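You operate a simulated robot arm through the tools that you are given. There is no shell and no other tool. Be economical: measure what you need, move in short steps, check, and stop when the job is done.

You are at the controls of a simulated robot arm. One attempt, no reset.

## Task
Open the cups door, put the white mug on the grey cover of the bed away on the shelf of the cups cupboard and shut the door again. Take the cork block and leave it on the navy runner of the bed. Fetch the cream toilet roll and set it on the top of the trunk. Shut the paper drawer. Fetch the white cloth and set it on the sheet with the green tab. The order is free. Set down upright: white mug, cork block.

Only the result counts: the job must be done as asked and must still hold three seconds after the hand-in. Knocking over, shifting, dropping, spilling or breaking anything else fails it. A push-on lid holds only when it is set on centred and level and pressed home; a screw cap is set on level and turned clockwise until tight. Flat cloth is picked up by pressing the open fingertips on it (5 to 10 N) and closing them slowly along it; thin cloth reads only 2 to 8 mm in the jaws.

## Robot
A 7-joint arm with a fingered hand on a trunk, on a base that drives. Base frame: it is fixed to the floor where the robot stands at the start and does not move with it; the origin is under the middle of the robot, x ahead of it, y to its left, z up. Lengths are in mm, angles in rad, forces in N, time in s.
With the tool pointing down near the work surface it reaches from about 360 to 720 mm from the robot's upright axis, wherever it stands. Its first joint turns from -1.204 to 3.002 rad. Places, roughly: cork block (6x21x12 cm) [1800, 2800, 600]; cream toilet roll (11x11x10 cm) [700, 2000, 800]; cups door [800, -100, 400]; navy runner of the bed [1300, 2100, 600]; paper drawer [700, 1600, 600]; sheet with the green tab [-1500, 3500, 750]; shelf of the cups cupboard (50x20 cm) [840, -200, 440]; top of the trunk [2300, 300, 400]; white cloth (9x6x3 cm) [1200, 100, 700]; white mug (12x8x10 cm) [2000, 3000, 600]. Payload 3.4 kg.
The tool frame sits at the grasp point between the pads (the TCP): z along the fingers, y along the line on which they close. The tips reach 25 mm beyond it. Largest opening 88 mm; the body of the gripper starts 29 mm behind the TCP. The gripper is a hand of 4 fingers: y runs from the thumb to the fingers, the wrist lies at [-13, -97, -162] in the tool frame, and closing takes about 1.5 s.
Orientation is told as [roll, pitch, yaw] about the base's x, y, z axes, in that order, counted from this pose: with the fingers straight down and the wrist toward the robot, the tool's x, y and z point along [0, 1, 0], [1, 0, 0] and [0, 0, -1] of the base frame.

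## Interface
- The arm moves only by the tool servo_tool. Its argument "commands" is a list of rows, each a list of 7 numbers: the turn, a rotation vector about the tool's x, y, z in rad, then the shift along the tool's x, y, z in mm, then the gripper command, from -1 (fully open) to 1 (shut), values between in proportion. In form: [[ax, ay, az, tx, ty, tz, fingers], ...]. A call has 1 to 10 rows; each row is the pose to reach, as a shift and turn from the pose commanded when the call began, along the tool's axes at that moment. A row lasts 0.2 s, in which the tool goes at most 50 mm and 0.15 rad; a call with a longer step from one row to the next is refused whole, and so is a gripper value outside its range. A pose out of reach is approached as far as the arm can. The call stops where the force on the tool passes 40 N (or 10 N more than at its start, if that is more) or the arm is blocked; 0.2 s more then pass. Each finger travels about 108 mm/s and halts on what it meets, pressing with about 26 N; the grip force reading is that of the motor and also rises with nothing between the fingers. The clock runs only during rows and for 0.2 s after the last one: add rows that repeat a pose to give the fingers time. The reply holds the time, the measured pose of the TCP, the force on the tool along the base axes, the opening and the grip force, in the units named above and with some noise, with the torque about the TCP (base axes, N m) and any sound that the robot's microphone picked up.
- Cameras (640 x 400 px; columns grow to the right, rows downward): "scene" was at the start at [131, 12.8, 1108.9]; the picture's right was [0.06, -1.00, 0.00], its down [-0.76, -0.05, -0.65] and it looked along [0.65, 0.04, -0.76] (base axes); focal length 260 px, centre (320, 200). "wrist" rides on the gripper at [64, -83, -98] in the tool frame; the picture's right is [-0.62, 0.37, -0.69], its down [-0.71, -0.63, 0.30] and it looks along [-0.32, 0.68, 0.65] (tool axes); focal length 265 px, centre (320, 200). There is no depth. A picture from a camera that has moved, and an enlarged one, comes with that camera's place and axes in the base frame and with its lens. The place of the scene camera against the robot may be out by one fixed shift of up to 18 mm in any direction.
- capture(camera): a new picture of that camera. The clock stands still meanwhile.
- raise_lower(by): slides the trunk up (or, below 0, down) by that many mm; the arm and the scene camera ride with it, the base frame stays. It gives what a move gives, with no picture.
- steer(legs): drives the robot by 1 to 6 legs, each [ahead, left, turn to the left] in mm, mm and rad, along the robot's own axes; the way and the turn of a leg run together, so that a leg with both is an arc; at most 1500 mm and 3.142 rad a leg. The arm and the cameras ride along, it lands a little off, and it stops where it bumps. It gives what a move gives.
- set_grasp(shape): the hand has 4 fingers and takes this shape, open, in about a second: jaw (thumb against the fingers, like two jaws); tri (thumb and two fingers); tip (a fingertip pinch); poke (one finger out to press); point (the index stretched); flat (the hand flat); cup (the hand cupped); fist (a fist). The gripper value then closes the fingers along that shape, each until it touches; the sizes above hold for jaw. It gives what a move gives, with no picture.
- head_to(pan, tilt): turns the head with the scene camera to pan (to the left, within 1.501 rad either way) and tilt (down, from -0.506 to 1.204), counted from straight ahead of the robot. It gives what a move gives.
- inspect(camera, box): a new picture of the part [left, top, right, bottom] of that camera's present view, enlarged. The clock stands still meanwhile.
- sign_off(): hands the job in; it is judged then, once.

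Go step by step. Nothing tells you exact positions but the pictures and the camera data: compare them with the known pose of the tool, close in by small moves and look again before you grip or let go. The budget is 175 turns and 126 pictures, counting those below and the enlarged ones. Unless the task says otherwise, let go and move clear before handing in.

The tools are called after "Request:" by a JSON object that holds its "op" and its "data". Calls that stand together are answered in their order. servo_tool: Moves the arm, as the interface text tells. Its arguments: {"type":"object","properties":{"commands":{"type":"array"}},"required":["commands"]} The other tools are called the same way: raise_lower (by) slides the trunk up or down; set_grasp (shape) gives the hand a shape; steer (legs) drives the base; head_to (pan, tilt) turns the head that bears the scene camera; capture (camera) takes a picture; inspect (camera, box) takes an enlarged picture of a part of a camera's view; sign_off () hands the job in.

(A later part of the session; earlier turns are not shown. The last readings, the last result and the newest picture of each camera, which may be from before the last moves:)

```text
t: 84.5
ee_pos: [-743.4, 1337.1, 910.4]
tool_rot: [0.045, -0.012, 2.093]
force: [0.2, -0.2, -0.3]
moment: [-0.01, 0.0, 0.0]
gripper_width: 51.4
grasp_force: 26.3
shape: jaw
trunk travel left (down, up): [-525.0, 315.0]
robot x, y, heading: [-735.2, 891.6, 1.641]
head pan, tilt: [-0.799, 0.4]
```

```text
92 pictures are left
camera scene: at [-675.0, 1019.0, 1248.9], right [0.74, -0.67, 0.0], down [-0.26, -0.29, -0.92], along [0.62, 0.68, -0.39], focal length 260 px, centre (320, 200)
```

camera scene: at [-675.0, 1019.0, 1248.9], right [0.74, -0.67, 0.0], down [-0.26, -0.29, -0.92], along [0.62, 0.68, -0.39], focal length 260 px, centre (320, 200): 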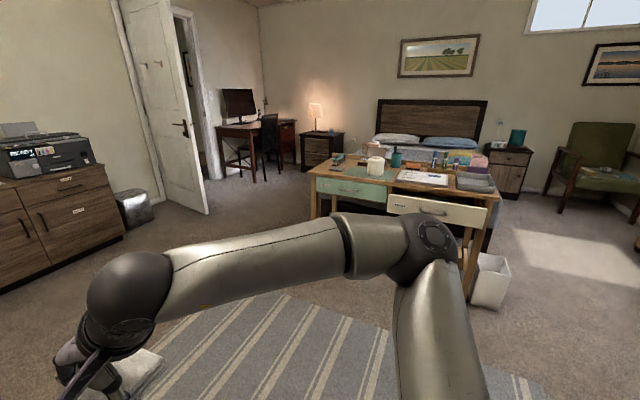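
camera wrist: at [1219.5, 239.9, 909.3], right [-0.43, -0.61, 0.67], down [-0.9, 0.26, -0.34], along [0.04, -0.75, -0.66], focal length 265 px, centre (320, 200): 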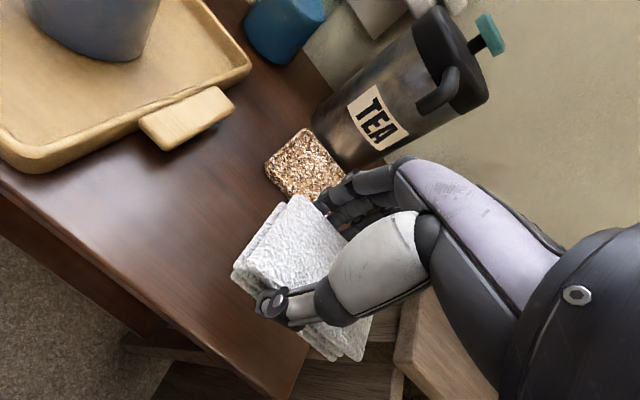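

The target dresser is near (-1350,3270). Driving closer.

Request:
{"op": "steer", "data": {"legs": [[1300, 0, 0], [330, 450, 0], [0, 0, -0.07]]}}

Request:
{"op": "head_to", "data": {"pan": 0.3, "tilt": 0.6}}

Request:
{"op": "capture", "data": {"camera": "scene"}}

Request:
{"op": "capture", "data": {"camera": "wrist"}}

```text
t: 94.4
ee_pos: [-1255.7, 2963.5, 910.3]
tool_rot: [0.044, -0.012, 2.016]
force: [-0.3, 0.0, -1.1]
moment: [-0.02, -0.01, 0.04]
gripper_width: 51.4
grasp_force: 25.6
shape: jaw
trunk travel left (down, up): [-525.0, 315.0]
robot x, y, heading: [-1285.1, 2518.6, 1.557]
head pan, tilt: [-0.799, 0.4]
```

```text
t: 95.8
ee_pos: [-1255.7, 2962.7, 910.2]
tool_rot: [0.044, -0.013, 2.015]
force: [0.5, -0.1, -1.6]
moment: [-0.01, -0.01, 0.01]
gripper_width: 51.5
grasp_force: 25.8
shape: jaw
trunk travel left (down, up): [-525.0, 315.0]
robot x, y, heading: [-1285.4, 2517.7, 1.558]
head pan, tilt: [0.3, 0.6]
```

```text
91 pictures are left
camera scene: at [-1305.3, 2660.8, 1230.6], right [0.96, 0.29, 0.0], down [0.16, -0.54, -0.83], along [-0.24, 0.79, -0.56], focal length 260 px, centre (320, 200)
```

scene: 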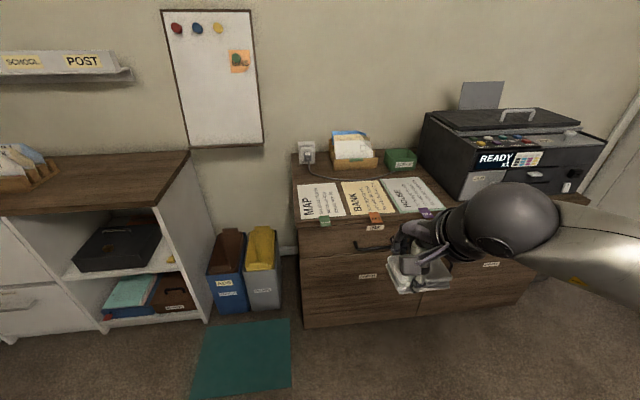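

```text
90 pictures are left
camera wrist: at [-1274.3, 2860.5, 1009.7], right [0.43, 0.6, 0.67], down [0.9, -0.26, -0.34], along [-0.03, 0.75, -0.66], focal length 265 px, centre (320, 200)
```

wrist: 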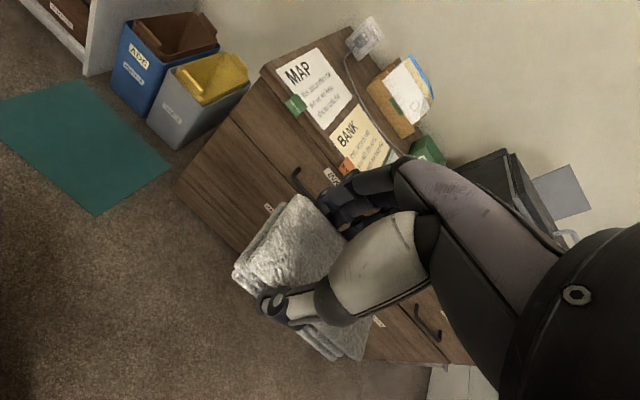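

Three sheets: MAP (green tab?), BANK (orange), HOUSE (purple). I'll zoom to confirm.

Request:
{"op": "inspect", "data": {"camera": "scene", "box": [280, 120, 480, 260]}}

Request:
{"op": "inspect", "data": {"camera": "wrist", "box": [240, 20, 440, 200]}}

```text
2.86 times, centred on (380, 190) of scene
camera zoom: at [-1305.3, 2660.8, 1230.6], right [0.96, 0.29, 0.0], down [0.16, -0.54, -0.83], along [-0.24, 0.79, -0.56], focal length 743 px, centre (149, 229)
```

zoom: 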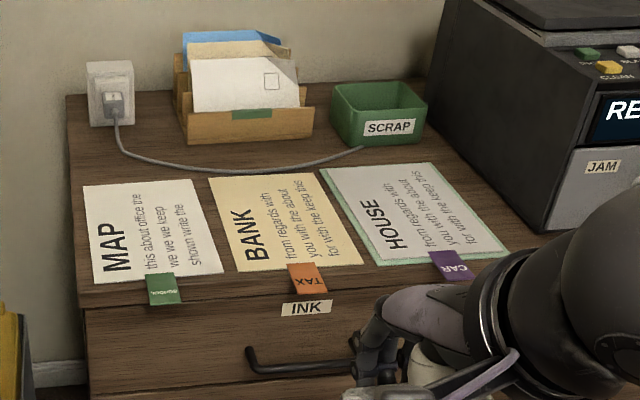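

```text
2.22 times, centred on (340, 110) of wrist
camera zoom: at [-1274.3, 2860.5, 1009.7], right [0.43, 0.6, 0.67], down [0.9, -0.26, -0.34], along [-0.03, 0.75, -0.66], focal length 590 px, centre (276, 400)
```

zoom: 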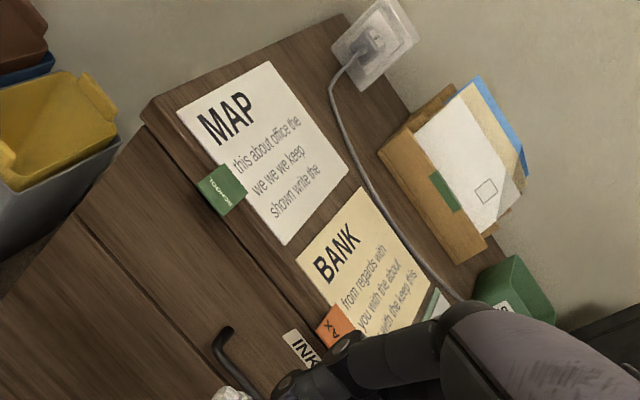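

The MAP sheet carries the green tab, near (-1510,3350). Moving in closer.

Request:
{"op": "steer", "data": {"legs": [[200, 230, 0]]}}

Request:
{"op": "capture", "data": {"camera": "wrist"}}

Request:
{"op": "capture", "data": {"camera": "scene"}}

```text
t: 97.8
ee_pos: [-1488.7, 3164.3, 909.5]
tool_rot: [0.043, -0.014, 2.018]
force: [0.8, 0.2, -0.7]
moment: [-0.01, -0.02, -0.02]
gripper_width: 51.5
grasp_force: 26.0
shape: jaw
trunk travel left (down, up): [-525.0, 315.0]
robot x, y, heading: [-1510.2, 2718.6, 1.566]
head pan, tilt: [0.3, 0.6]
```

```text
87 pictures are left
camera wrist: at [-1505.5, 3062.0, 1009.6], right [0.43, 0.61, 0.67], down [0.9, -0.26, -0.34], along [-0.03, 0.75, -0.66], focal length 265 px, centre (320, 200)
```

wrist: 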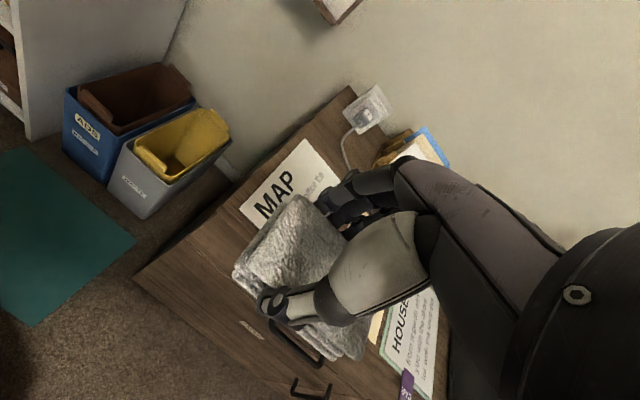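

```text
86 pictures are left
camera scene: at [-1536.1, 2862.3, 1230.6], right [0.96, 0.29, 0.0], down [0.16, -0.54, -0.82], along [-0.24, 0.79, -0.57], focal length 260 px, centre (320, 200)
```

scene: 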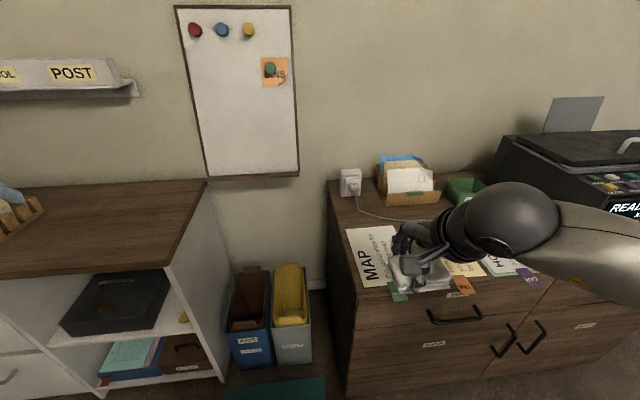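

Triangulating with both wrist views, the MAP sheet centre is about (-1527,3385), surface z≈698. Driving in and hovering over it.

Request:
{"op": "steer", "data": {"legs": [[120, 0, 0]]}}

Request:
{"op": "servo_tool", "data": {"commands": [[0, 0, 0, -3, 40, 0, 1], [0, 0, 0, -6, 80, 0, 1], [0, 0, 0, -9, 107, 30, 1], [0, 0, 0, -9, 107, 70, 1], [0, 0, 0, -9, 107, 110, 1]]}}

Request:
{"op": "capture", "data": {"camera": "wrist"}}

Request:
{"op": "inspect", "data": {"camera": "scene", "box": [260, 160, 480, 360]}}

```text
t: 99.1
ee_pos: [-1485.8, 3284.0, 910.7]
tool_rot: [0.044, -0.012, 2.017]
force: [-0.6, 0.4, 0.5]
moment: [-0.02, 0.03, 0.05]
gripper_width: 51.7
grasp_force: 26.1
shape: jaw
trunk travel left (down, up): [-525.0, 315.0]
robot x, y, heading: [-1514.5, 2840.0, 1.559]
head pan, tilt: [0.3, 0.6]
```

```text
t: 100.3
ee_pos: [-1529.7, 3382.5, 802.7]
tool_rot: [0.045, -0.011, 2.017]
force: [-0.5, 0.3, -0.1]
moment: [-0.01, 0.0, -0.02]
gripper_width: 51.5
grasp_force: 25.8
shape: jaw
trunk travel left (down, up): [-525.0, 315.0]
robot x, y, heading: [-1510.4, 2839.5, 1.559]
head pan, tilt: [0.3, 0.6]
```

```text
85 pictures are left
camera wrist: at [-1546.8, 3279.9, 901.5], right [0.43, 0.6, 0.67], down [0.9, -0.26, -0.34], along [-0.03, 0.75, -0.66], focal length 265 px, centre (320, 200)
```

wrist: 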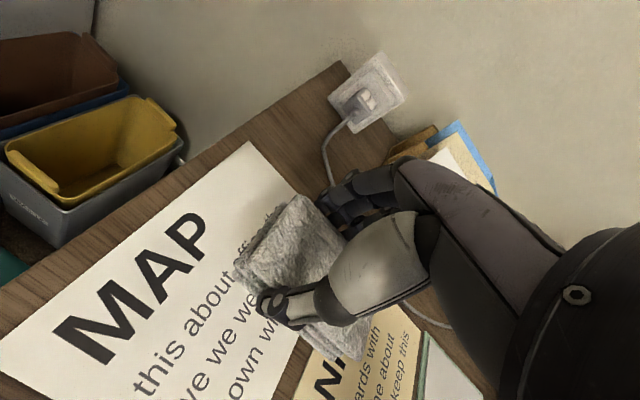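

```text
2.00 times, centred on (370, 260) of scene
camera zoom: at [-1534.5, 2981.9, 1230.6], right [0.96, 0.29, 0.0], down [0.16, -0.54, -0.82], along [-0.24, 0.79, -0.57], focal length 520 px, centre (220, 80)
```

zoom: 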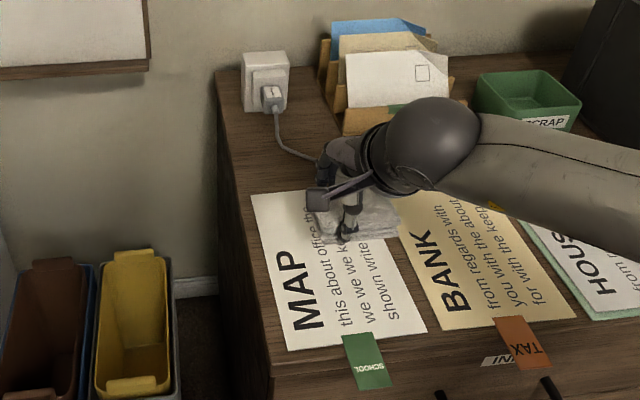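

Position is confirmed over the sheet. Lowering gently until contact.

Request:
{"op": "servo_tool", "data": {"commands": [[0, 0, 0, 0, 0, 35, 1], [0, 0, 0, 0, 0, 60, 1], [0, 0, 0, 0, 0, 68, 1], [0, 0, 0, 0, 0, 71, 1], [0, 0, 0, 0, 0, 73, 1]]}}

Request:
{"op": "capture", "data": {"camera": "wrist"}}

Request:
{"op": "inspect", "data": {"camera": "scene", "box": [260, 160, 480, 360]}}

```text
t: 101.5
ee_pos: [-1532.9, 3380.8, 730.0]
tool_rot: [0.044, -0.019, 2.019]
force: [0.5, 0.5, 26.6]
moment: [-0.07, -0.04, 0.04]
gripper_width: 50.1
grasp_force: 26.2
shape: jaw
trunk travel left (down, up): [-525.0, 315.0]
robot x, y, heading: [-1512.9, 2840.6, 1.563]
head pan, tilt: [0.3, 0.6]
```

```text
83 pictures are left
camera wrist: at [-1549.7, 3277.4, 829.2], right [0.43, 0.6, 0.67], down [0.9, -0.26, -0.35], along [-0.03, 0.75, -0.66], focal length 265 px, centre (320, 200)
```

wrist: 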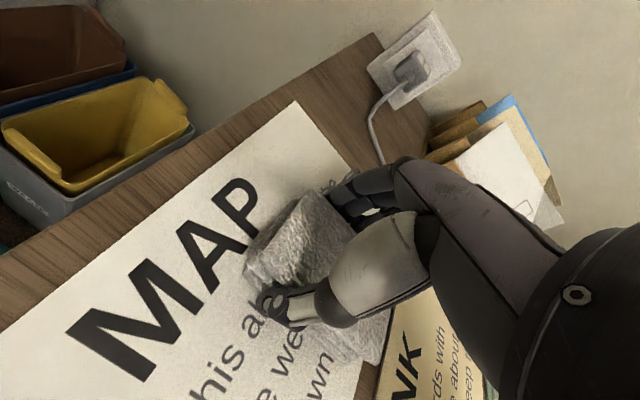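

```text
2.00 times, centred on (370, 260) of scene
camera zoom: at [-1534.4, 2978.3, 1231.1], right [0.96, 0.29, 0.0], down [0.16, -0.54, -0.83], along [-0.24, 0.79, -0.56], focal length 520 px, centre (220, 80)
```

zoom: 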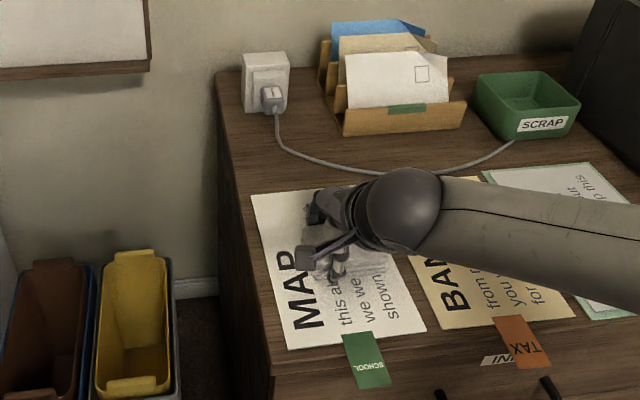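

Contact made. The cloth sits a little toward the right edge; I'll lift slightly, shift 15 mm left, lower and release.

Request:
{"op": "servo_tool", "data": {"commands": [[0, 0, 0, 0, 0, -10, 1], [0, 0, 0, 15, 3, -12, 1], [0, 0, 0, 15, 3, -5, 1], [0, 0, 0, 15, 3, -2, 1], [0, 0, 0, 15, 3, -2, 1], [0, 0, 0, 15, 3, -2, 0], [0, 0, 0, 15, 3, -2, -1], [0, 0, 0, 15, 3, -2, -1], [0, 0, 0, 15, 3, -2, -1]]}}

Request:
{"op": "servo_tool", "data": {"commands": [[0, 0, 0, 0, 0, -15, -1], [0, 0, 0, 0, 0, -50, -1], [0, 0, 0, 0, 0, -90, -1], [0, 0, 0, 0, 0, -130, -1]]}}

Request:
{"op": "capture", "data": {"camera": "wrist"}}

```text
t: 103.5
ee_pos: [-1547.5, 3378.8, 730.7]
tool_rot: [0.045, -0.014, 2.017]
force: [1.0, 0.0, 0.2]
moment: [0.0, 0.0, 0.0]
gripper_width: 87.5
grasp_force: 0.1
shape: jaw
trunk travel left (down, up): [-525.0, 315.0]
robot x, y, heading: [-1515.9, 2841.7, 1.564]
head pan, tilt: [0.3, 0.6]
```

```text
t: 104.5
ee_pos: [-1540.1, 3377.6, 864.5]
tool_rot: [0.04, -0.01, 2.018]
force: [-0.1, 1.5, 0.0]
moment: [-0.03, -0.01, -0.01]
gripper_width: 87.8
grasp_force: 0.1
shape: jaw
trunk travel left (down, up): [-525.0, 315.0]
robot x, y, heading: [-1512.8, 2838.7, 1.569]
head pan, tilt: [0.3, 0.6]
```

```text
81 pictures are left
camera wrist: at [-1558.2, 3276.0, 962.8], right [0.43, 0.6, 0.67], down [0.9, -0.26, -0.34], along [-0.03, 0.75, -0.66], focal length 265 px, centre (320, 200)
```

wrist: 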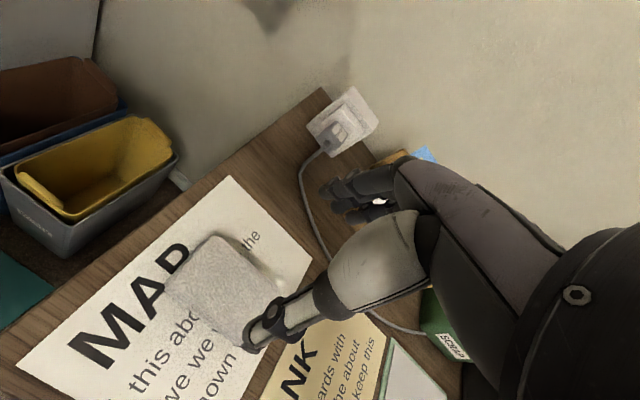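

The cloth lies on the sheet, released. Next: drive to the desk to view and shut the paper drawer.

Request:
{"op": "servo_tool", "data": {"commands": [[0, 0, 0, 20, -40, -10, -1], [0, 0, 0, 43, -90, -20, -1]]}}

Request:
{"op": "steer", "data": {"legs": [[-1500, 0, 0], [0, -1480, 0], [-400, -500, 0]]}}

Request:
{"op": "head_to", "data": {"pan": -0.1, "tilt": 0.5}}

Request:
{"op": "capture", "data": {"camera": "scene"}}

```text
refused: row 2 steps farther than a row can; nothing moved
```

```text
t: 110.9
ee_pos: [-1514.1, 2009.0, 862.7]
tool_rot: [0.043, -0.013, 1.968]
force: [0.0, -0.4, -0.3]
moment: [0.0, -0.01, 0.0]
gripper_width: 87.7
grasp_force: 0.0
shape: jaw
trunk travel left (down, up): [-525.0, 315.0]
robot x, y, heading: [-1513.4, 1469.2, 1.518]
head pan, tilt: [0.3, 0.6]
stopped in leg 1: the robot was blocked; the commanded pose is now the measured one
```

```text
t: 111.8
ee_pos: [-1513.3, 2008.1, 863.0]
tool_rot: [0.041, -0.013, 1.969]
force: [-0.1, 0.1, -0.2]
moment: [-0.01, -0.01, -0.01]
gripper_width: 87.7
grasp_force: 0.0
shape: jaw
trunk travel left (down, up): [-525.0, 315.0]
robot x, y, heading: [-1515.4, 1468.3, 1.52]
head pan, tilt: [-0.099, 0.499]
```

```text
80 pictures are left
camera scene: at [-1491.3, 1616.2, 1239.7], right [0.99, -0.15, 0.0], down [-0.07, -0.47, -0.88], along [0.14, 0.87, -0.48], focal length 260 px, centre (320, 200)
```

scene: 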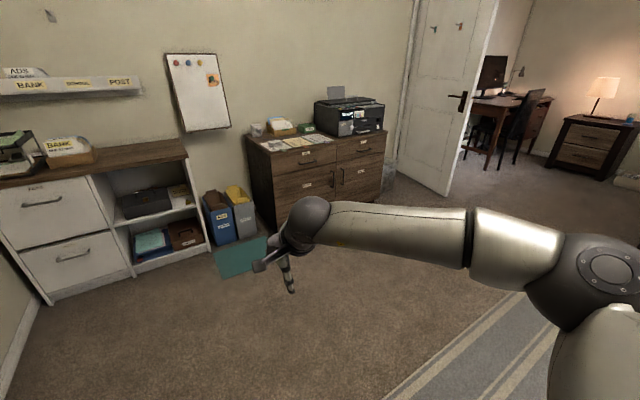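

I bumped something behind-left. I'll look there before moving on.

Request:
{"op": "head_to", "data": {"pan": 1.5, "tilt": 0.7}}

Request:
{"op": "capture", "data": {"camera": "scene"}}

```text
t: 113.5
ee_pos: [-1513.4, 2009.7, 863.1]
tool_rot: [0.044, -0.012, 1.968]
force: [0.0, -0.2, -0.8]
moment: [-0.01, 0.0, -0.01]
gripper_width: 87.6
grasp_force: 0.0
shape: jaw
trunk travel left (down, up): [-525.0, 315.0]
robot x, y, heading: [-1513.9, 1469.2, 1.518]
head pan, tilt: [1.499, 0.7]
```

```text
79 pictures are left
camera scene: at [-1589.6, 1537.1, 1222.0], right [0.13, 0.99, 0.0], down [0.64, -0.08, -0.77], along [-0.76, 0.1, -0.64], focal length 260 px, centre (320, 200)
```

scene: 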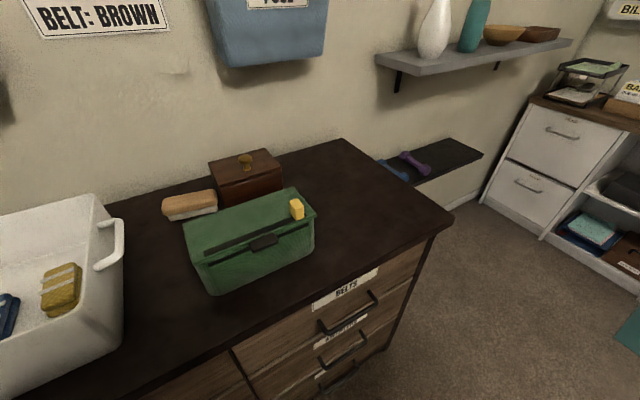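

Nothing was disturbed (dresser contents upright). I'll retract the arm and go around on the open floor.

Request:
{"op": "servo_tool", "data": {"commands": [[0, 0, 0, 15, -32, -15, -1], [0, 0, 0, 30, -65, -30, -1], [0, 0, 0, 46, -97, -45, -1]]}}

Request:
{"op": "steer", "data": {"legs": [[50, -300, 0.05], [-600, 0, 0], [0, -1500, 0], [0, -350, 0]]}}

Request:
{"op": "head_to", "data": {"pan": -0.1, "tilt": 0.6}}

Request:
{"op": "capture", "data": {"camera": "scene"}}

```text
t: 114.3
ee_pos: [-1517.2, 1902.1, 908.5]
tool_rot: [0.042, -0.014, 1.968]
force: [-0.5, 0.9, 0.2]
moment: [0.0, 0.0, -0.01]
gripper_width: 87.8
grasp_force: 0.0
shape: jaw
trunk travel left (down, up): [-525.0, 315.0]
robot x, y, heading: [-1509.5, 1467.3, 1.518]
head pan, tilt: [1.499, 0.7]
```

```text
t: 118.3
ee_pos: [-1222.9, 1572.0, 908.6]
tool_rot: [0.043, -0.014, 1.995]
force: [-0.3, -0.6, -0.4]
moment: [-0.01, 0.02, -0.01]
gripper_width: 87.7
grasp_force: 0.0
shape: jaw
trunk travel left (down, up): [-525.0, 315.0]
robot x, y, heading: [-1206.3, 1138.8, 1.537]
head pan, tilt: [1.499, 0.7]
stopped in leg 2: the robot was blocked; the commanded pose is now the measured one
```

```text
t: 120.0
ee_pos: [-1223.9, 1572.5, 908.3]
tool_rot: [0.04, -0.013, 1.994]
force: [0.7, 0.4, 0.3]
moment: [0.04, 0.02, -0.05]
gripper_width: 87.7
grasp_force: 0.0
shape: jaw
trunk travel left (down, up): [-525.0, 315.0]
robot x, y, heading: [-1210.9, 1138.8, 1.537]
head pan, tilt: [-0.099, 0.6]
```

```text
78 pictures are left
camera scene: at [-1190.3, 1283.0, 1230.6], right [0.99, -0.13, 0.0], down [-0.07, -0.56, -0.83], along [0.11, 0.82, -0.56], focal length 260 px, centre (320, 200)
```

scene: 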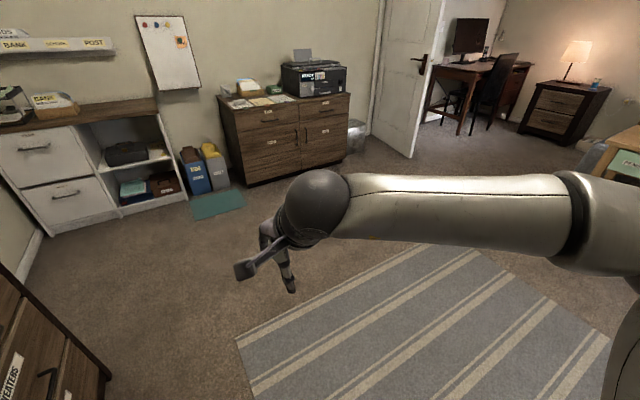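

Blocked again by the angled dresser; strafing right from here.

Request:
{"op": "steer", "data": {"legs": [[30, -300, 0.03], [-60, -1100, 0], [-120, -450, 0]]}}

Request:
{"op": "capture", "data": {"camera": "scene"}}

```text
t: 129.7
ee_pos: [618.9, 1421.9, 908.7]
tool_rot: [0.04, -0.014, 2.021]
force: [0.1, 0.5, 0.8]
moment: [-0.02, 0.0, 0.0]
gripper_width: 87.9
grasp_force: 0.1
shape: jaw
trunk travel left (down, up): [-525.0, 315.0]
robot x, y, heading: [645.4, 984.7, 1.561]
head pan, tilt: [-0.099, 0.6]
```

```text
77 pictures are left
camera scene: at [661.8, 1133.7, 1230.6], right [0.99, -0.11, 0.0], down [-0.06, -0.56, -0.83], along [0.09, 0.82, -0.56], focal length 260 px, centre (320, 200)
```

scene: 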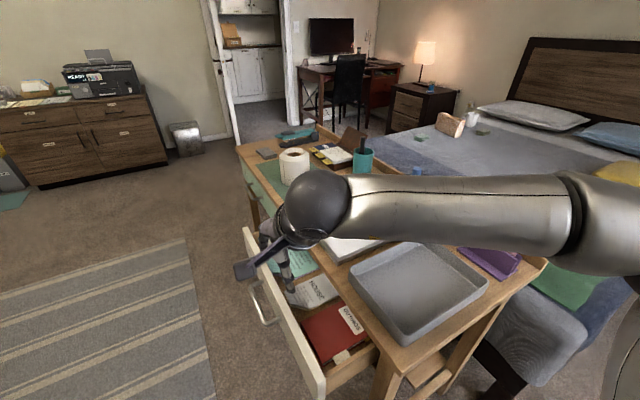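

The desk is rotated: its front faces (-0.93,-0.38) and the drawer front runs (510,1768)–(688,1335). I'll go square in front of it and look.

Request:
{"op": "steer", "data": {"legs": [[0, 0, 0], [0, 620, 0], [280, 0, -1.17]]}}

Request:
{"op": "head_to", "data": {"pan": 0.2, "tilt": 0.6}}

Request:
{"op": "capture", "data": {"camera": "scene"}}

```text
t: 136.5
ee_pos: [570.0, 1394.5, 909.6]
tool_rot: [0.039, -0.014, 0.817]
force: [-0.3, 0.1, -0.5]
moment: [0.0, 0.01, -0.04]
gripper_width: 87.7
grasp_force: 0.1
shape: jaw
trunk travel left (down, up): [-525.0, 315.0]
robot x, y, heading: [175.1, 1213.1, 0.358]
head pan, tilt: [-0.099, 0.6]
```

```text
t: 137.3
ee_pos: [569.2, 1395.2, 908.5]
tool_rot: [0.04, -0.014, 0.819]
force: [-0.8, 0.0, -0.3]
moment: [-0.03, -0.01, -0.01]
gripper_width: 88.0
grasp_force: 0.0
shape: jaw
trunk travel left (down, up): [-525.0, 315.0]
robot x, y, heading: [176.3, 1215.5, 0.361]
head pan, tilt: [0.201, 0.6]
```

```text
76 pictures are left
camera scene: at [300.3, 1284.9, 1230.6], right [0.53, -0.85, 0.0], down [-0.48, -0.3, -0.83], along [0.7, 0.44, -0.56], focal length 260 px, centre (320, 200)
```

scene: 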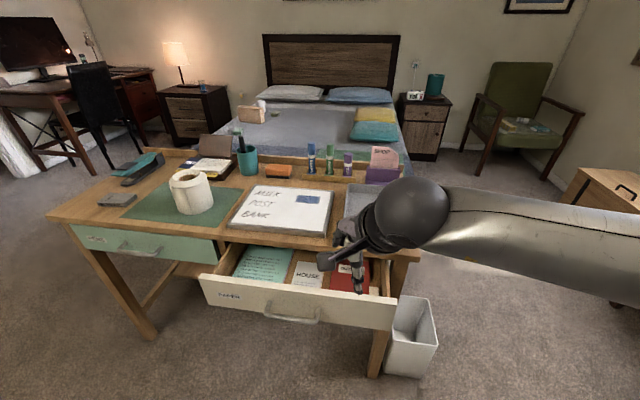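

The drawer label side and the roll are visible. I'll shift to centre on the drawer, turn the hand horizontal with fingers closed, and lower it.

Request:
{"op": "steer", "data": {"legs": [[-60, 100, 0]]}}

Request:
{"op": "servo_tool", "data": {"commands": [[0, 0, 0.115, 0, 0, 0, 0], [0, 0, 0.229, 0, 0, 0, 1], [0, 0, 0.344, 0, 0, 0, 1], [0, 0, 0.458, 0, 0, 0, 1]]}}

Request:
{"op": "servo_tool", "data": {"commands": [[-0.0864, 0.0864, 0.0864, 0, 0, 0, 1], [-0.1728, 0.1728, 0.1728, 0, 0, 0, 1], [-0.2592, 0.2592, 0.2592, 0, 0, 0, 1], [-0.3456, 0.3456, 0.3456, 0, 0, 0, 1], [-0.432, 0.432, 0.432, 0, 0, 0, 1], [-0.5184, 0.5184, 0.5184, 0, 0, 0, 1], [-0.6048, 0.6048, 0.6048, 0, 0, 0, 1]]}}

Request:
{"op": "servo_tool", "data": {"commands": [[-0.0864, 0.0864, 0.0864, 0, 0, 0, 1], [-0.1728, 0.1728, 0.1728, 0, 0, 0, 1], [-0.2592, 0.2592, 0.2592, 0, 0, 0, 1], [-0.3456, 0.3456, 0.3456, 0, 0, 0, 1], [-0.432, 0.432, 0.432, 0, 0, 0, 1], [-0.5184, 0.5184, 0.5184, 0, 0, 0, 1], [-0.6048, 0.6048, 0.6048, 0, 0, 0, 1]]}}

Request:
{"op": "raise_lower", "data": {"by": -225}}

Request:
{"op": "capture", "data": {"camera": "wrist"}}

Request:
{"op": "capture", "data": {"camera": "scene"}}

```text
t: 138.5
ee_pos: [478.5, 1470.3, 909.5]
tool_rot: [0.041, -0.014, 0.819]
force: [0.3, 0.1, -0.2]
moment: [-0.02, -0.01, 0.0]
gripper_width: 87.8
grasp_force: 0.0
shape: jaw
trunk travel left (down, up): [-525.0, 315.0]
robot x, y, heading: [81.7, 1284.3, 0.362]
head pan, tilt: [0.201, 0.6]
```

```text
t: 139.5
ee_pos: [479.2, 1469.8, 908.6]
tool_rot: [0.043, 0.006, 0.361]
force: [-0.9, 0.2, 0.3]
moment: [0.02, 0.03, 0.01]
gripper_width: 0.0
grasp_force: 26.1
shape: jaw
trunk travel left (down, up): [-525.0, 315.0]
robot x, y, heading: [83.1, 1285.3, 0.361]
head pan, tilt: [0.201, 0.6]
```

```text
t: 141.1
ee_pos: [478.5, 1469.7, 907.7]
tool_rot: [0.816, -0.307, -0.432]
force: [-0.7, 0.5, -0.1]
moment: [0.0, 0.01, -0.02]
gripper_width: 0.0
grasp_force: 26.0
shape: jaw
trunk travel left (down, up): [-525.0, 315.0]
robot x, y, heading: [82.4, 1288.3, 0.365]
head pan, tilt: [0.201, 0.6]
```

```text
t: 142.7
ee_pos: [478.2, 1468.3, 908.1]
tool_rot: [1.566, 0.044, -1.213]
force: [0.1, -0.1, -0.6]
moment: [0.0, 0.01, -0.03]
gripper_width: 0.1
grasp_force: 25.6
shape: jaw
trunk travel left (down, up): [-525.0, 315.0]
robot x, y, heading: [84.5, 1286.6, 0.361]
head pan, tilt: [0.201, 0.6]
```

```text
t: 145.1
ee_pos: [478.5, 1468.5, 683.3]
tool_rot: [1.564, 0.044, -1.207]
force: [0.9, 0.4, 1.2]
moment: [-0.05, 0.03, 0.02]
gripper_width: 0.0
grasp_force: 26.8
shape: jaw
trunk travel left (down, up): [-300.0, 540.0]
robot x, y, heading: [84.1, 1286.4, 0.364]
head pan, tilt: [0.201, 0.6]
```

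```text
75 pictures are left
camera wrist: at [358.7, 1509.1, 751.3], right [-0.53, -0.57, -0.63], down [0.05, 0.72, -0.69], along [0.85, -0.4, -0.36], focal length 265 px, centre (320, 200)
```

wrist: 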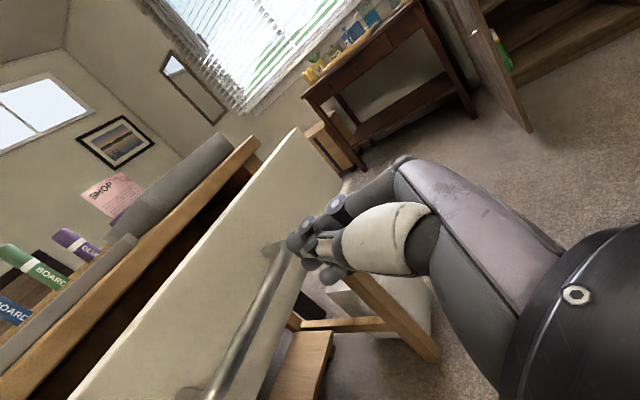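

```text
74 pictures are left
camera scene: at [209.6, 1359.3, 1005.7], right [0.53, -0.85, 0.0], down [-0.48, -0.3, -0.83], along [0.7, 0.44, -0.56], focal length 260 px, centre (320, 200)
```

scene: 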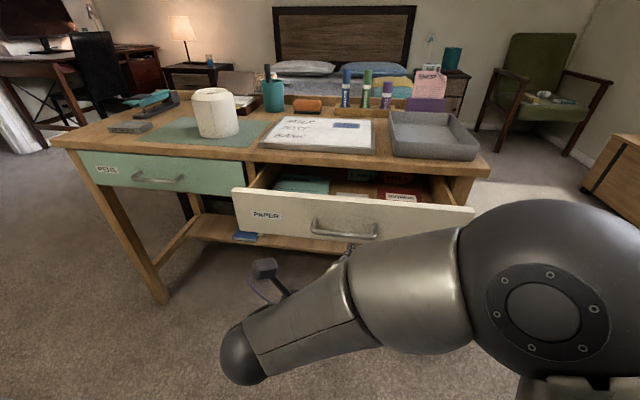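

Label reads PAPER. Pushing the drawer shut along its axis.

Request:
{"op": "servo_tool", "data": {"commands": [[0, 0, 0, 0, 0, 20, 1], [0, 0, 0, 0, 0, 40, 1], [0, 0, 0, 0, 0, 60, 1], [0, 0, 0, 0, 0, 80, 1], [0, 0, 0, 0, 0, 100, 1]]}}

Request:
{"op": "capture", "data": {"camera": "wrist"}}

Request:
{"op": "capture", "data": {"camera": "scene"}}

```text
t: 146.3
ee_pos: [572.4, 1505.0, 683.8]
tool_rot: [1.566, 0.044, -1.21]
force: [0.2, -0.6, 0.2]
moment: [-0.01, 0.0, -0.03]
gripper_width: 0.2
grasp_force: 25.9
shape: jaw
trunk travel left (down, up): [-300.0, 540.0]
robot x, y, heading: [85.1, 1285.1, 0.361]
head pan, tilt: [0.201, 0.6]
```

```text
73 pictures are left
camera wrist: at [452.6, 1544.7, 751.4], right [-0.53, -0.57, -0.63], down [0.05, 0.72, -0.69], along [0.85, -0.4, -0.36], focal length 265 px, centre (320, 200)
```

wrist: 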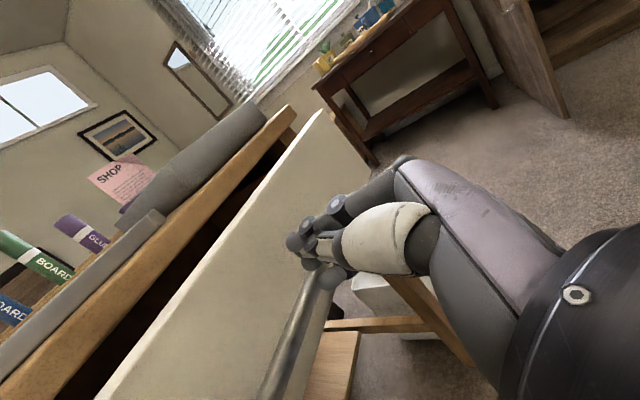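

```text
72 pictures are left
camera scene: at [209.8, 1359.3, 1005.6], right [0.53, -0.85, 0.0], down [-0.48, -0.3, -0.82], along [0.7, 0.44, -0.57], focal length 260 px, centre (320, 200)
```

scene: 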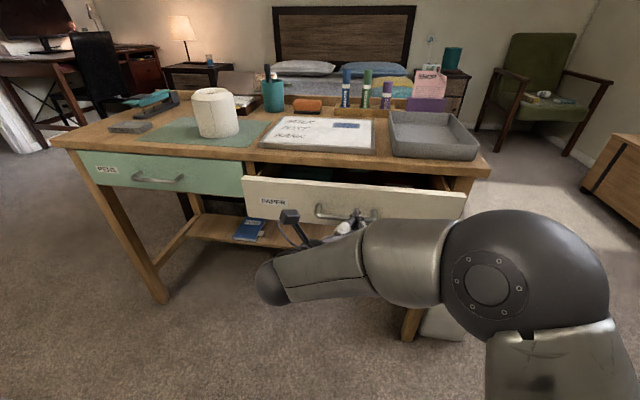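

Moving well. Continue until it seats.

Request:
{"op": "servo_tool", "data": {"commands": [[0, 0, 0, 0, 0, 20, 1], [0, 0, 0, 0, 0, 40, 1], [0, 0, 0, 0, 0, 55, 1], [0, 0, 0, 0, 0, 70, 1], [0, 0, 0, 0, 0, 85, 1], [0, 0, 0, 0, 0, 100, 1], [0, 0, 0, 0, 0, 115, 1], [0, 0, 0, 0, 0, 130, 1]]}}

Request:
{"op": "capture", "data": {"camera": "scene"}}

```text
t: 148.1
ee_pos: [685.4, 1546.1, 693.5]
tool_rot: [1.585, 0.039, -1.216]
force: [-23.6, -8.5, 16.6]
moment: [-0.36, 0.63, -0.3]
gripper_width: 0.2
grasp_force: 26.0
shape: jaw
trunk travel left (down, up): [-300.0, 540.0]
robot x, y, heading: [84.3, 1287.1, 0.365]
head pan, tilt: [0.201, 0.6]
stopped in row 8: the force on the tool passed its limit (the readings are from after the stop); the commanded pose is now the measured one
```

```text
71 pictures are left
camera scene: at [203.3, 1356.7, 1006.5], right [0.53, -0.85, 0.0], down [-0.47, -0.3, -0.83], along [0.7, 0.44, -0.56], focal length 260 px, centre (320, 200)
```

scene: 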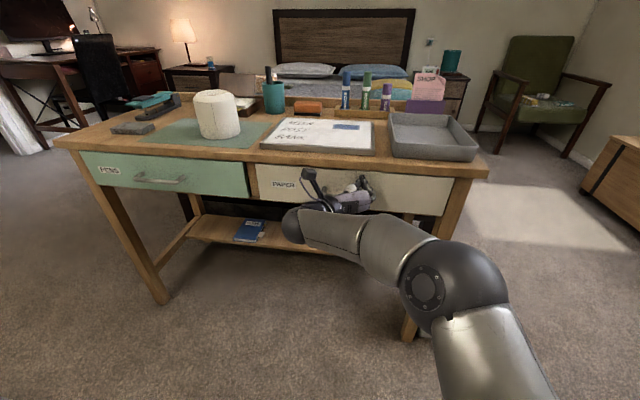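

The drawer looks seated. Backing off and verifying.

Request:
{"op": "servo_tool", "data": {"commands": [[0, 0, 0, 0, 0, -20, 1], [0, 0, 0, 0, 0, -60, 1], [0, 0, 0, 0, 0, -100, 1], [0, 0, 0, 0, 0, -140, 1], [0, 0, 0, 0, 0, -180, 1]]}}

Request:
{"op": "inspect", "data": {"camera": "scene", "box": [220, 120, 500, 295]}}

```text
t: 149.3
ee_pos: [519.1, 1486.5, 691.0]
tool_rot: [1.582, 0.041, -1.218]
force: [-0.9, -2.2, 34.5]
moment: [-0.78, 0.08, 0.0]
gripper_width: 0.0
grasp_force: 26.1
shape: jaw
trunk travel left (down, up): [-300.0, 540.0]
robot x, y, heading: [83.0, 1285.0, 0.357]
head pan, tilt: [0.201, 0.6]
```

```text
2.29 times, centred on (360, 208) of scene
camera zoom: at [205.8, 1357.5, 1006.4], right [0.53, -0.85, 0.0], down [-0.47, -0.3, -0.83], along [0.7, 0.44, -0.56], focal length 595 px, centre (229, 183)
```

zoom: 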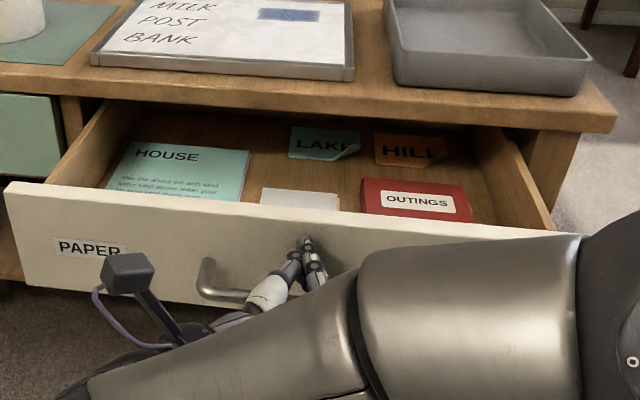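

The fingers dragged on the pull and reopened the drawer. I'll lift the hand free, back off, and switch to the poke shape.

Request:
{"op": "servo_tool", "data": {"commands": [[0, 0, 0, 12, 0, 0, 1], [0, 0, 0, 30, 0, 0, 1], [0, 0, 0, 45, 0, -5, 1]]}}

Request:
{"op": "servo_tool", "data": {"commands": [[0, 0, 0, 0, 0, -30, 1], [0, 0, 0, 0, 0, -60, 1]]}}

Request:
{"op": "set_grasp", "data": {"shape": "poke"}}

Request:
{"op": "capture", "data": {"camera": "wrist"}}

Request:
{"op": "capture", "data": {"camera": "scene"}}

```text
t: 150.1
ee_pos: [517.6, 1481.2, 730.3]
tool_rot: [1.571, 0.038, -1.216]
force: [0.1, -0.4, 0.2]
moment: [0.01, 0.04, 0.01]
gripper_width: 0.1
grasp_force: 26.3
shape: jaw
trunk travel left (down, up): [-300.0, 540.0]
robot x, y, heading: [88.3, 1283.8, 0.369]
head pan, tilt: [0.201, 0.6]
```

```text
t: 150.7
ee_pos: [462.3, 1461.4, 730.1]
tool_rot: [1.572, 0.041, -1.214]
force: [0.3, 0.3, 0.0]
moment: [-0.03, 0.02, -0.04]
gripper_width: 0.0
grasp_force: 26.1
shape: jaw
trunk travel left (down, up): [-300.0, 540.0]
robot x, y, heading: [88.3, 1284.8, 0.357]
head pan, tilt: [0.201, 0.6]
```

```text
t: 151.6
ee_pos: [463.2, 1460.3, 730.4]
tool_rot: [1.573, 0.041, -1.217]
force: [0.2, 0.2, 0.6]
moment: [0.01, 0.0, 0.01]
gripper_width: 0.0
grasp_force: 0.0
shape: poke
trunk travel left (down, up): [-300.0, 540.0]
robot x, y, heading: [85.2, 1282.6, 0.362]
head pan, tilt: [0.201, 0.6]
```

```text
69 pictures are left
camera wrist: at [342.0, 1502.8, 797.4], right [-0.53, -0.56, -0.64], down [0.06, 0.72, -0.69], along [0.85, -0.4, -0.35], focal length 265 px, centre (320, 200)
```

wrist: 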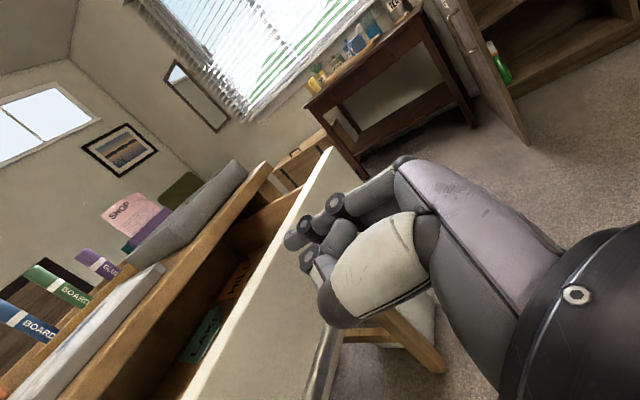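

```text
68 pictures are left
camera scene: at [209.3, 1359.1, 1005.6], right [0.53, -0.85, 0.0], down [-0.48, -0.3, -0.83], along [0.7, 0.44, -0.56], focal length 260 px, centre (320, 200)
```

scene: 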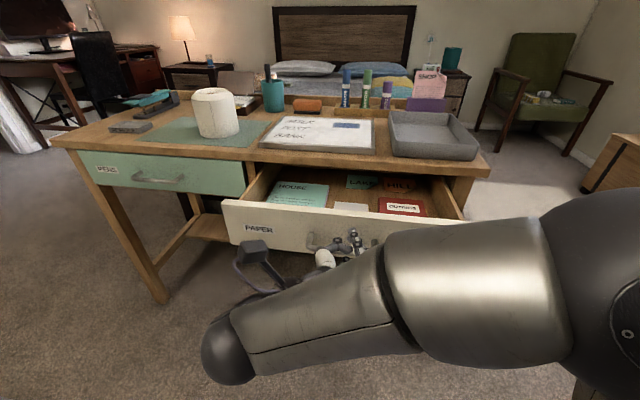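

The drawer opened wider. I'll use a fist to the right of the pull, where nothing can hook.

Request:
{"op": "set_grasp", "data": {"shape": "fist"}}

Request:
{"op": "servo_tool", "data": {"commands": [[0, 0, 0, -10, 30, 0, 1], [0, 0, 0, -25, 60, 0, 1], [0, 0, 0, -42, 85, 0, 1]]}}

Request:
{"op": "capture", "data": {"camera": "wrist"}}

Request:
{"op": "capture", "data": {"camera": "scene"}}

```text
t: 152.5
ee_pos: [462.2, 1461.7, 730.8]
tool_rot: [1.572, 0.039, -1.216]
force: [0.1, 0.1, 0.6]
moment: [0.02, -0.02, 0.0]
gripper_width: 0.1
grasp_force: 0.1
shape: fist
trunk travel left (down, up): [-300.0, 540.0]
robot x, y, heading: [86.5, 1288.1, 0.368]
head pan, tilt: [0.201, 0.6]
```

```text
t: 153.3
ee_pos: [489.3, 1382.3, 685.5]
tool_rot: [1.573, 0.041, -1.213]
force: [-0.3, 0.5, 0.2]
moment: [0.0, 0.01, -0.03]
gripper_width: 0.1
grasp_force: 0.1
shape: fist
trunk travel left (down, up): [-300.0, 540.0]
robot x, y, heading: [83.3, 1290.5, 0.364]
head pan, tilt: [0.201, 0.6]
```

```text
67 pictures are left
camera wrist: at [368.9, 1423.8, 751.7], right [-0.53, -0.56, -0.64], down [0.06, 0.72, -0.69], along [0.85, -0.4, -0.35], focal length 265 px, centre (320, 200)
```

wrist: 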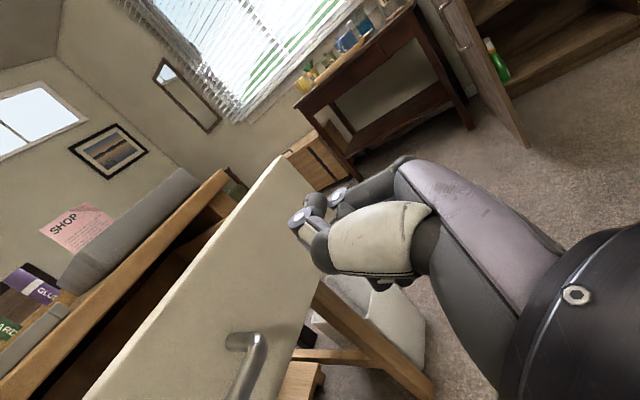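

```text
66 pictures are left
camera scene: at [209.4, 1359.1, 1005.6], right [0.53, -0.85, 0.0], down [-0.48, -0.3, -0.83], along [0.7, 0.44, -0.56], focal length 260 px, centre (320, 200)
```

scene: 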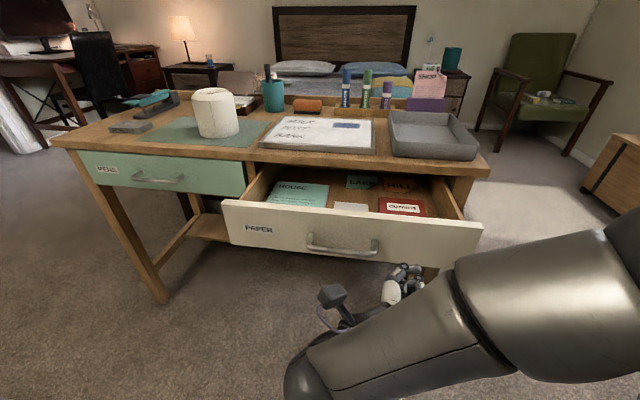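

Request:
{"op": "servo_tool", "data": {"commands": [[0, 0, 0, 0, 0, 25, 1], [0, 0, 0, 0, 0, 50, 1], [0, 0, 0, 0, 0, 75, 1], [0, 0, 0, 0, 0, 100, 1], [0, 0, 0, 0, 0, 125, 1], [0, 0, 0, 0, 0, 150, 1]]}}

Request:
{"op": "capture", "data": {"camera": "scene"}}

```text
t: 154.7
ee_pos: [632.7, 1434.2, 685.3]
tool_rot: [1.571, 0.039, -1.217]
force: [0.3, 0.2, -1.2]
moment: [0.02, -0.02, -0.01]
gripper_width: 0.0
grasp_force: 0.1
shape: fist
trunk travel left (down, up): [-300.0, 540.0]
robot x, y, heading: [81.3, 1283.2, 0.362]
head pan, tilt: [0.201, 0.6]
```

```text
65 pictures are left
camera scene: at [209.4, 1359.1, 1005.6], right [0.53, -0.85, 0.0], down [-0.48, -0.3, -0.82], along [0.7, 0.44, -0.57], focal length 260 px, centre (320, 200)
```

scene: 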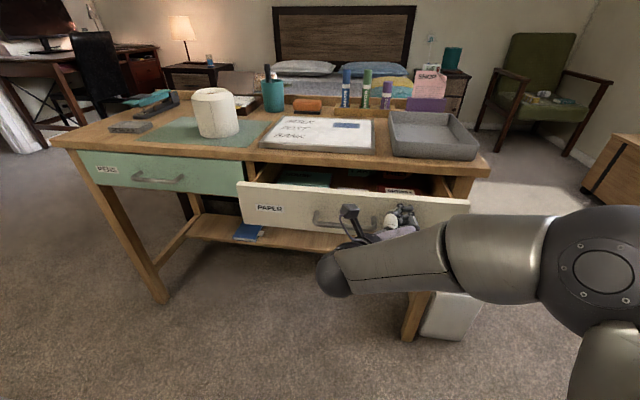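

Request:
{"op": "servo_tool", "data": {"commands": [[0, 0, 0, 0, 0, 25, 1], [0, 0, 0, 0, 0, 50, 1], [0, 0, 0, 0, 0, 70, 1], [0, 0, 0, 0, 0, 90, 1], [0, 0, 0, 0, 0, 105, 1], [0, 0, 0, 0, 0, 120, 1], [0, 0, 0, 0, 0, 135, 1], [0, 0, 0, 0, 0, 150, 1], [0, 0, 0, 0, 0, 165, 1]]}}

Request:
{"op": "capture", "data": {"camera": "scene"}}

```text
t: 156.2
ee_pos: [741.0, 1480.0, 685.6]
tool_rot: [1.569, 0.039, -1.214]
force: [-24.2, -7.7, -1.2]
moment: [0.13, -0.41, -0.02]
gripper_width: 80.5
grasp_force: 0.1
shape: fist
trunk travel left (down, up): [-300.0, 540.0]
robot x, y, heading: [82.8, 1285.2, 0.36]
head pan, tilt: [0.201, 0.6]
stopped in row 7: the force on the tool passed its limit (the readings are from after the stop); the commanded pose is now the measured one
```

```text
64 pictures are left
camera scene: at [205.5, 1358.0, 1006.1], right [0.53, -0.85, 0.0], down [-0.48, -0.3, -0.83], along [0.7, 0.44, -0.56], focal length 260 px, centre (320, 200)
```

scene: 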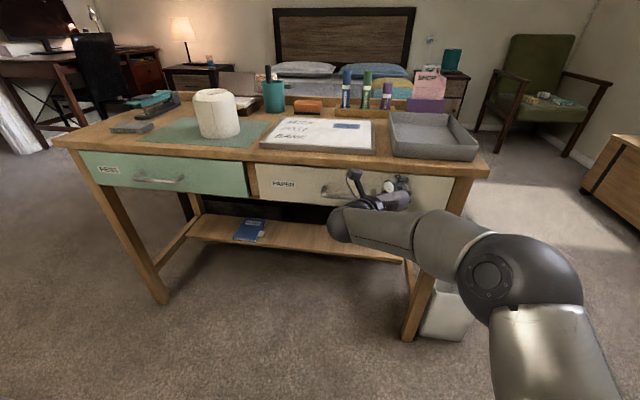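

Seated again. Backing off straight and checking the drawer.

Request:
{"op": "servo_tool", "data": {"commands": [[0, 0, 0, 0, 0, -20, 1], [0, 0, 0, 0, 0, -60, 1], [0, 0, 0, 0, 0, -100, 1], [0, 0, 0, 0, 0, -145, 1], [0, 0, 0, 0, 0, -190, 1]]}}

Request:
{"op": "inspect", "data": {"camera": "scene", "box": [220, 120, 500, 295]}}

```text
t: 157.4
ee_pos: [564.5, 1416.9, 682.0]
tool_rot: [1.566, 0.039, -1.214]
force: [1.0, -0.5, -0.1]
moment: [0.02, -0.02, -0.02]
gripper_width: 0.1
grasp_force: 0.1
shape: fist
trunk travel left (down, up): [-300.0, 540.0]
robot x, y, heading: [81.0, 1284.0, 0.367]
head pan, tilt: [0.201, 0.6]
```

```text
2.29 times, centred on (360, 208) of scene
camera zoom: at [208.9, 1359.1, 1005.6], right [0.53, -0.85, 0.0], down [-0.48, -0.3, -0.83], along [0.7, 0.44, -0.56], focal length 595 px, centre (229, 183)
```

zoom: 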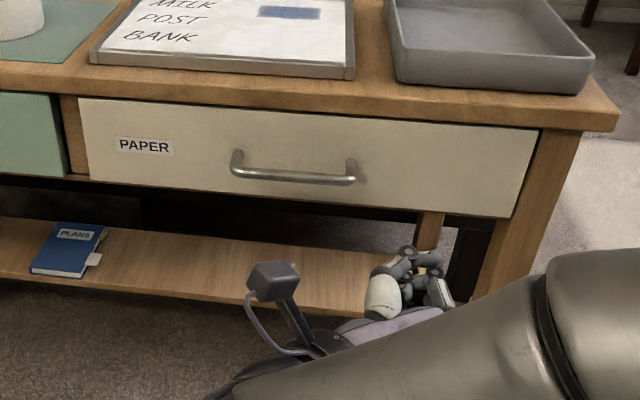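

The paper drawer is flush. Now the roll: raise, turn the hand down again, and move in front of it.

Request:
{"op": "raise_lower", "data": {"by": 290}}

Request:
{"op": "servo_tool", "data": {"commands": [[0.0864, -0.0864, -0.0864, 0, 0, 0, 0], [0.1728, -0.1728, -0.1728, 0, 0, 0, 0], [0.2592, -0.2592, -0.2592, 0, 0, 0, 0], [0.3456, -0.3456, -0.3456, 0, 0, 0, 0], [0.432, -0.432, -0.432, 0, 0, 0, 0], [0.5184, -0.5184, -0.5184, 0, 0, 0, 0], [0.6048, -0.6048, -0.6048, 0, 0, 0, 0]]}}

Request:
{"op": "servo_tool", "data": {"commands": [[0.0864, -0.0864, -0.0864, 0, 0, 0, 0], [0.1728, -0.1728, -0.1728, 0, 0, 0, 0], [0.2592, -0.2592, -0.2592, 0, 0, 0, 0], [0.3456, -0.3456, -0.3456, 0, 0, 0, 0], [0.432, -0.432, -0.432, 0, 0, 0, 0], [0.5184, -0.5184, -0.5184, 0, 0, 0, 0], [0.6048, -0.6048, -0.6048, 0, 0, 0, 0]]}}

Request:
{"op": "set_grasp", "data": {"shape": "jaw"}}

Request:
{"op": "steer", "data": {"legs": [[0, 454, 0], [230, 0, 0]]}}

Request:
{"op": "capture", "data": {"camera": "wrist"}}

Request:
{"op": "capture", "data": {"camera": "scene"}}

```text
t: 160.3
ee_pos: [565.6, 1415.7, 972.6]
tool_rot: [1.565, 0.039, -1.214]
force: [0.1, 0.6, 0.5]
moment: [0.0, -0.03, 0.0]
gripper_width: 0.1
grasp_force: 0.0
shape: fist
trunk travel left (down, up): [-590.0, 250.0]
robot x, y, heading: [79.8, 1287.9, 0.358]
head pan, tilt: [0.201, 0.6]
```

```text
t: 161.9
ee_pos: [564.9, 1415.8, 971.5]
tool_rot: [0.807, -0.307, -0.432]
force: [0.3, -0.2, -0.5]
moment: [0.0, 0.01, 0.01]
gripper_width: 0.2
grasp_force: 0.1
shape: fist
trunk travel left (down, up): [-590.0, 250.0]
robot x, y, heading: [85.6, 1286.0, 0.357]
head pan, tilt: [0.201, 0.6]
```

```text
t: 163.5
ee_pos: [566.3, 1416.5, 971.0]
tool_rot: [0.04, 0.007, 0.361]
force: [-1.4, 0.3, 0.4]
moment: [0.02, 0.0, -0.03]
gripper_width: 0.0
grasp_force: 0.0
shape: fist
trunk travel left (down, up): [-590.0, 250.0]
robot x, y, heading: [83.2, 1284.7, 0.362]
head pan, tilt: [0.201, 0.6]
```

```text
t: 164.4
ee_pos: [565.5, 1416.5, 971.7]
tool_rot: [0.041, 0.005, 0.359]
force: [0.0, 0.9, 0.2]
moment: [-0.01, -0.01, 0.04]
gripper_width: 87.6
grasp_force: 0.1
shape: jaw
trunk travel left (down, up): [-590.0, 250.0]
robot x, y, heading: [83.2, 1285.3, 0.364]
head pan, tilt: [0.201, 0.6]
```

```text
t: 168.5
ee_pos: [618.3, 1925.8, 969.6]
tool_rot: [0.04, 0.006, 0.358]
force: [1.3, -0.3, -1.5]
moment: [0.0, -0.02, 0.0]
gripper_width: 87.7
grasp_force: 0.1
shape: jaw
trunk travel left (down, up): [-590.0, 250.0]
robot x, y, heading: [133.6, 1794.8, 0.361]
head pan, tilt: [0.201, 0.6]
```

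```text
62 pictures are left
camera wrist: at [519.1, 1952.2, 1071.3], right [0.58, -0.48, 0.67], down [-0.35, -0.88, -0.33], along [0.74, -0.04, -0.67], focal length 265 px, centre (320, 200)
```

wrist: 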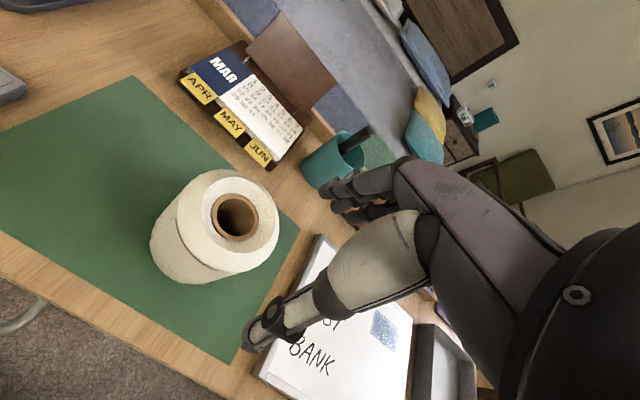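

```text
61 pictures are left
camera scene: at [261.3, 1868.1, 1295.5], right [0.53, -0.85, 0.0], down [-0.48, -0.3, -0.82], along [0.7, 0.44, -0.57], focal length 260 px, centre (320, 200)
```

scene: 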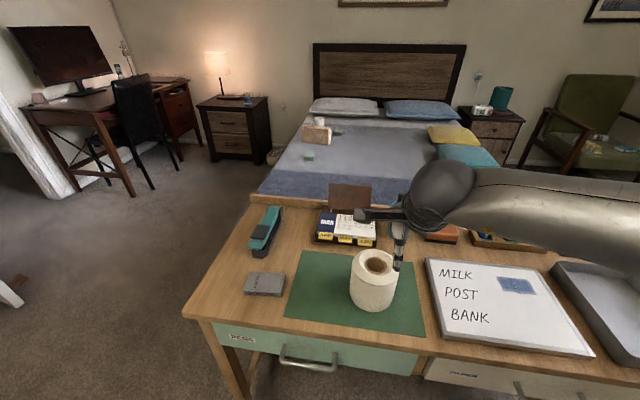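

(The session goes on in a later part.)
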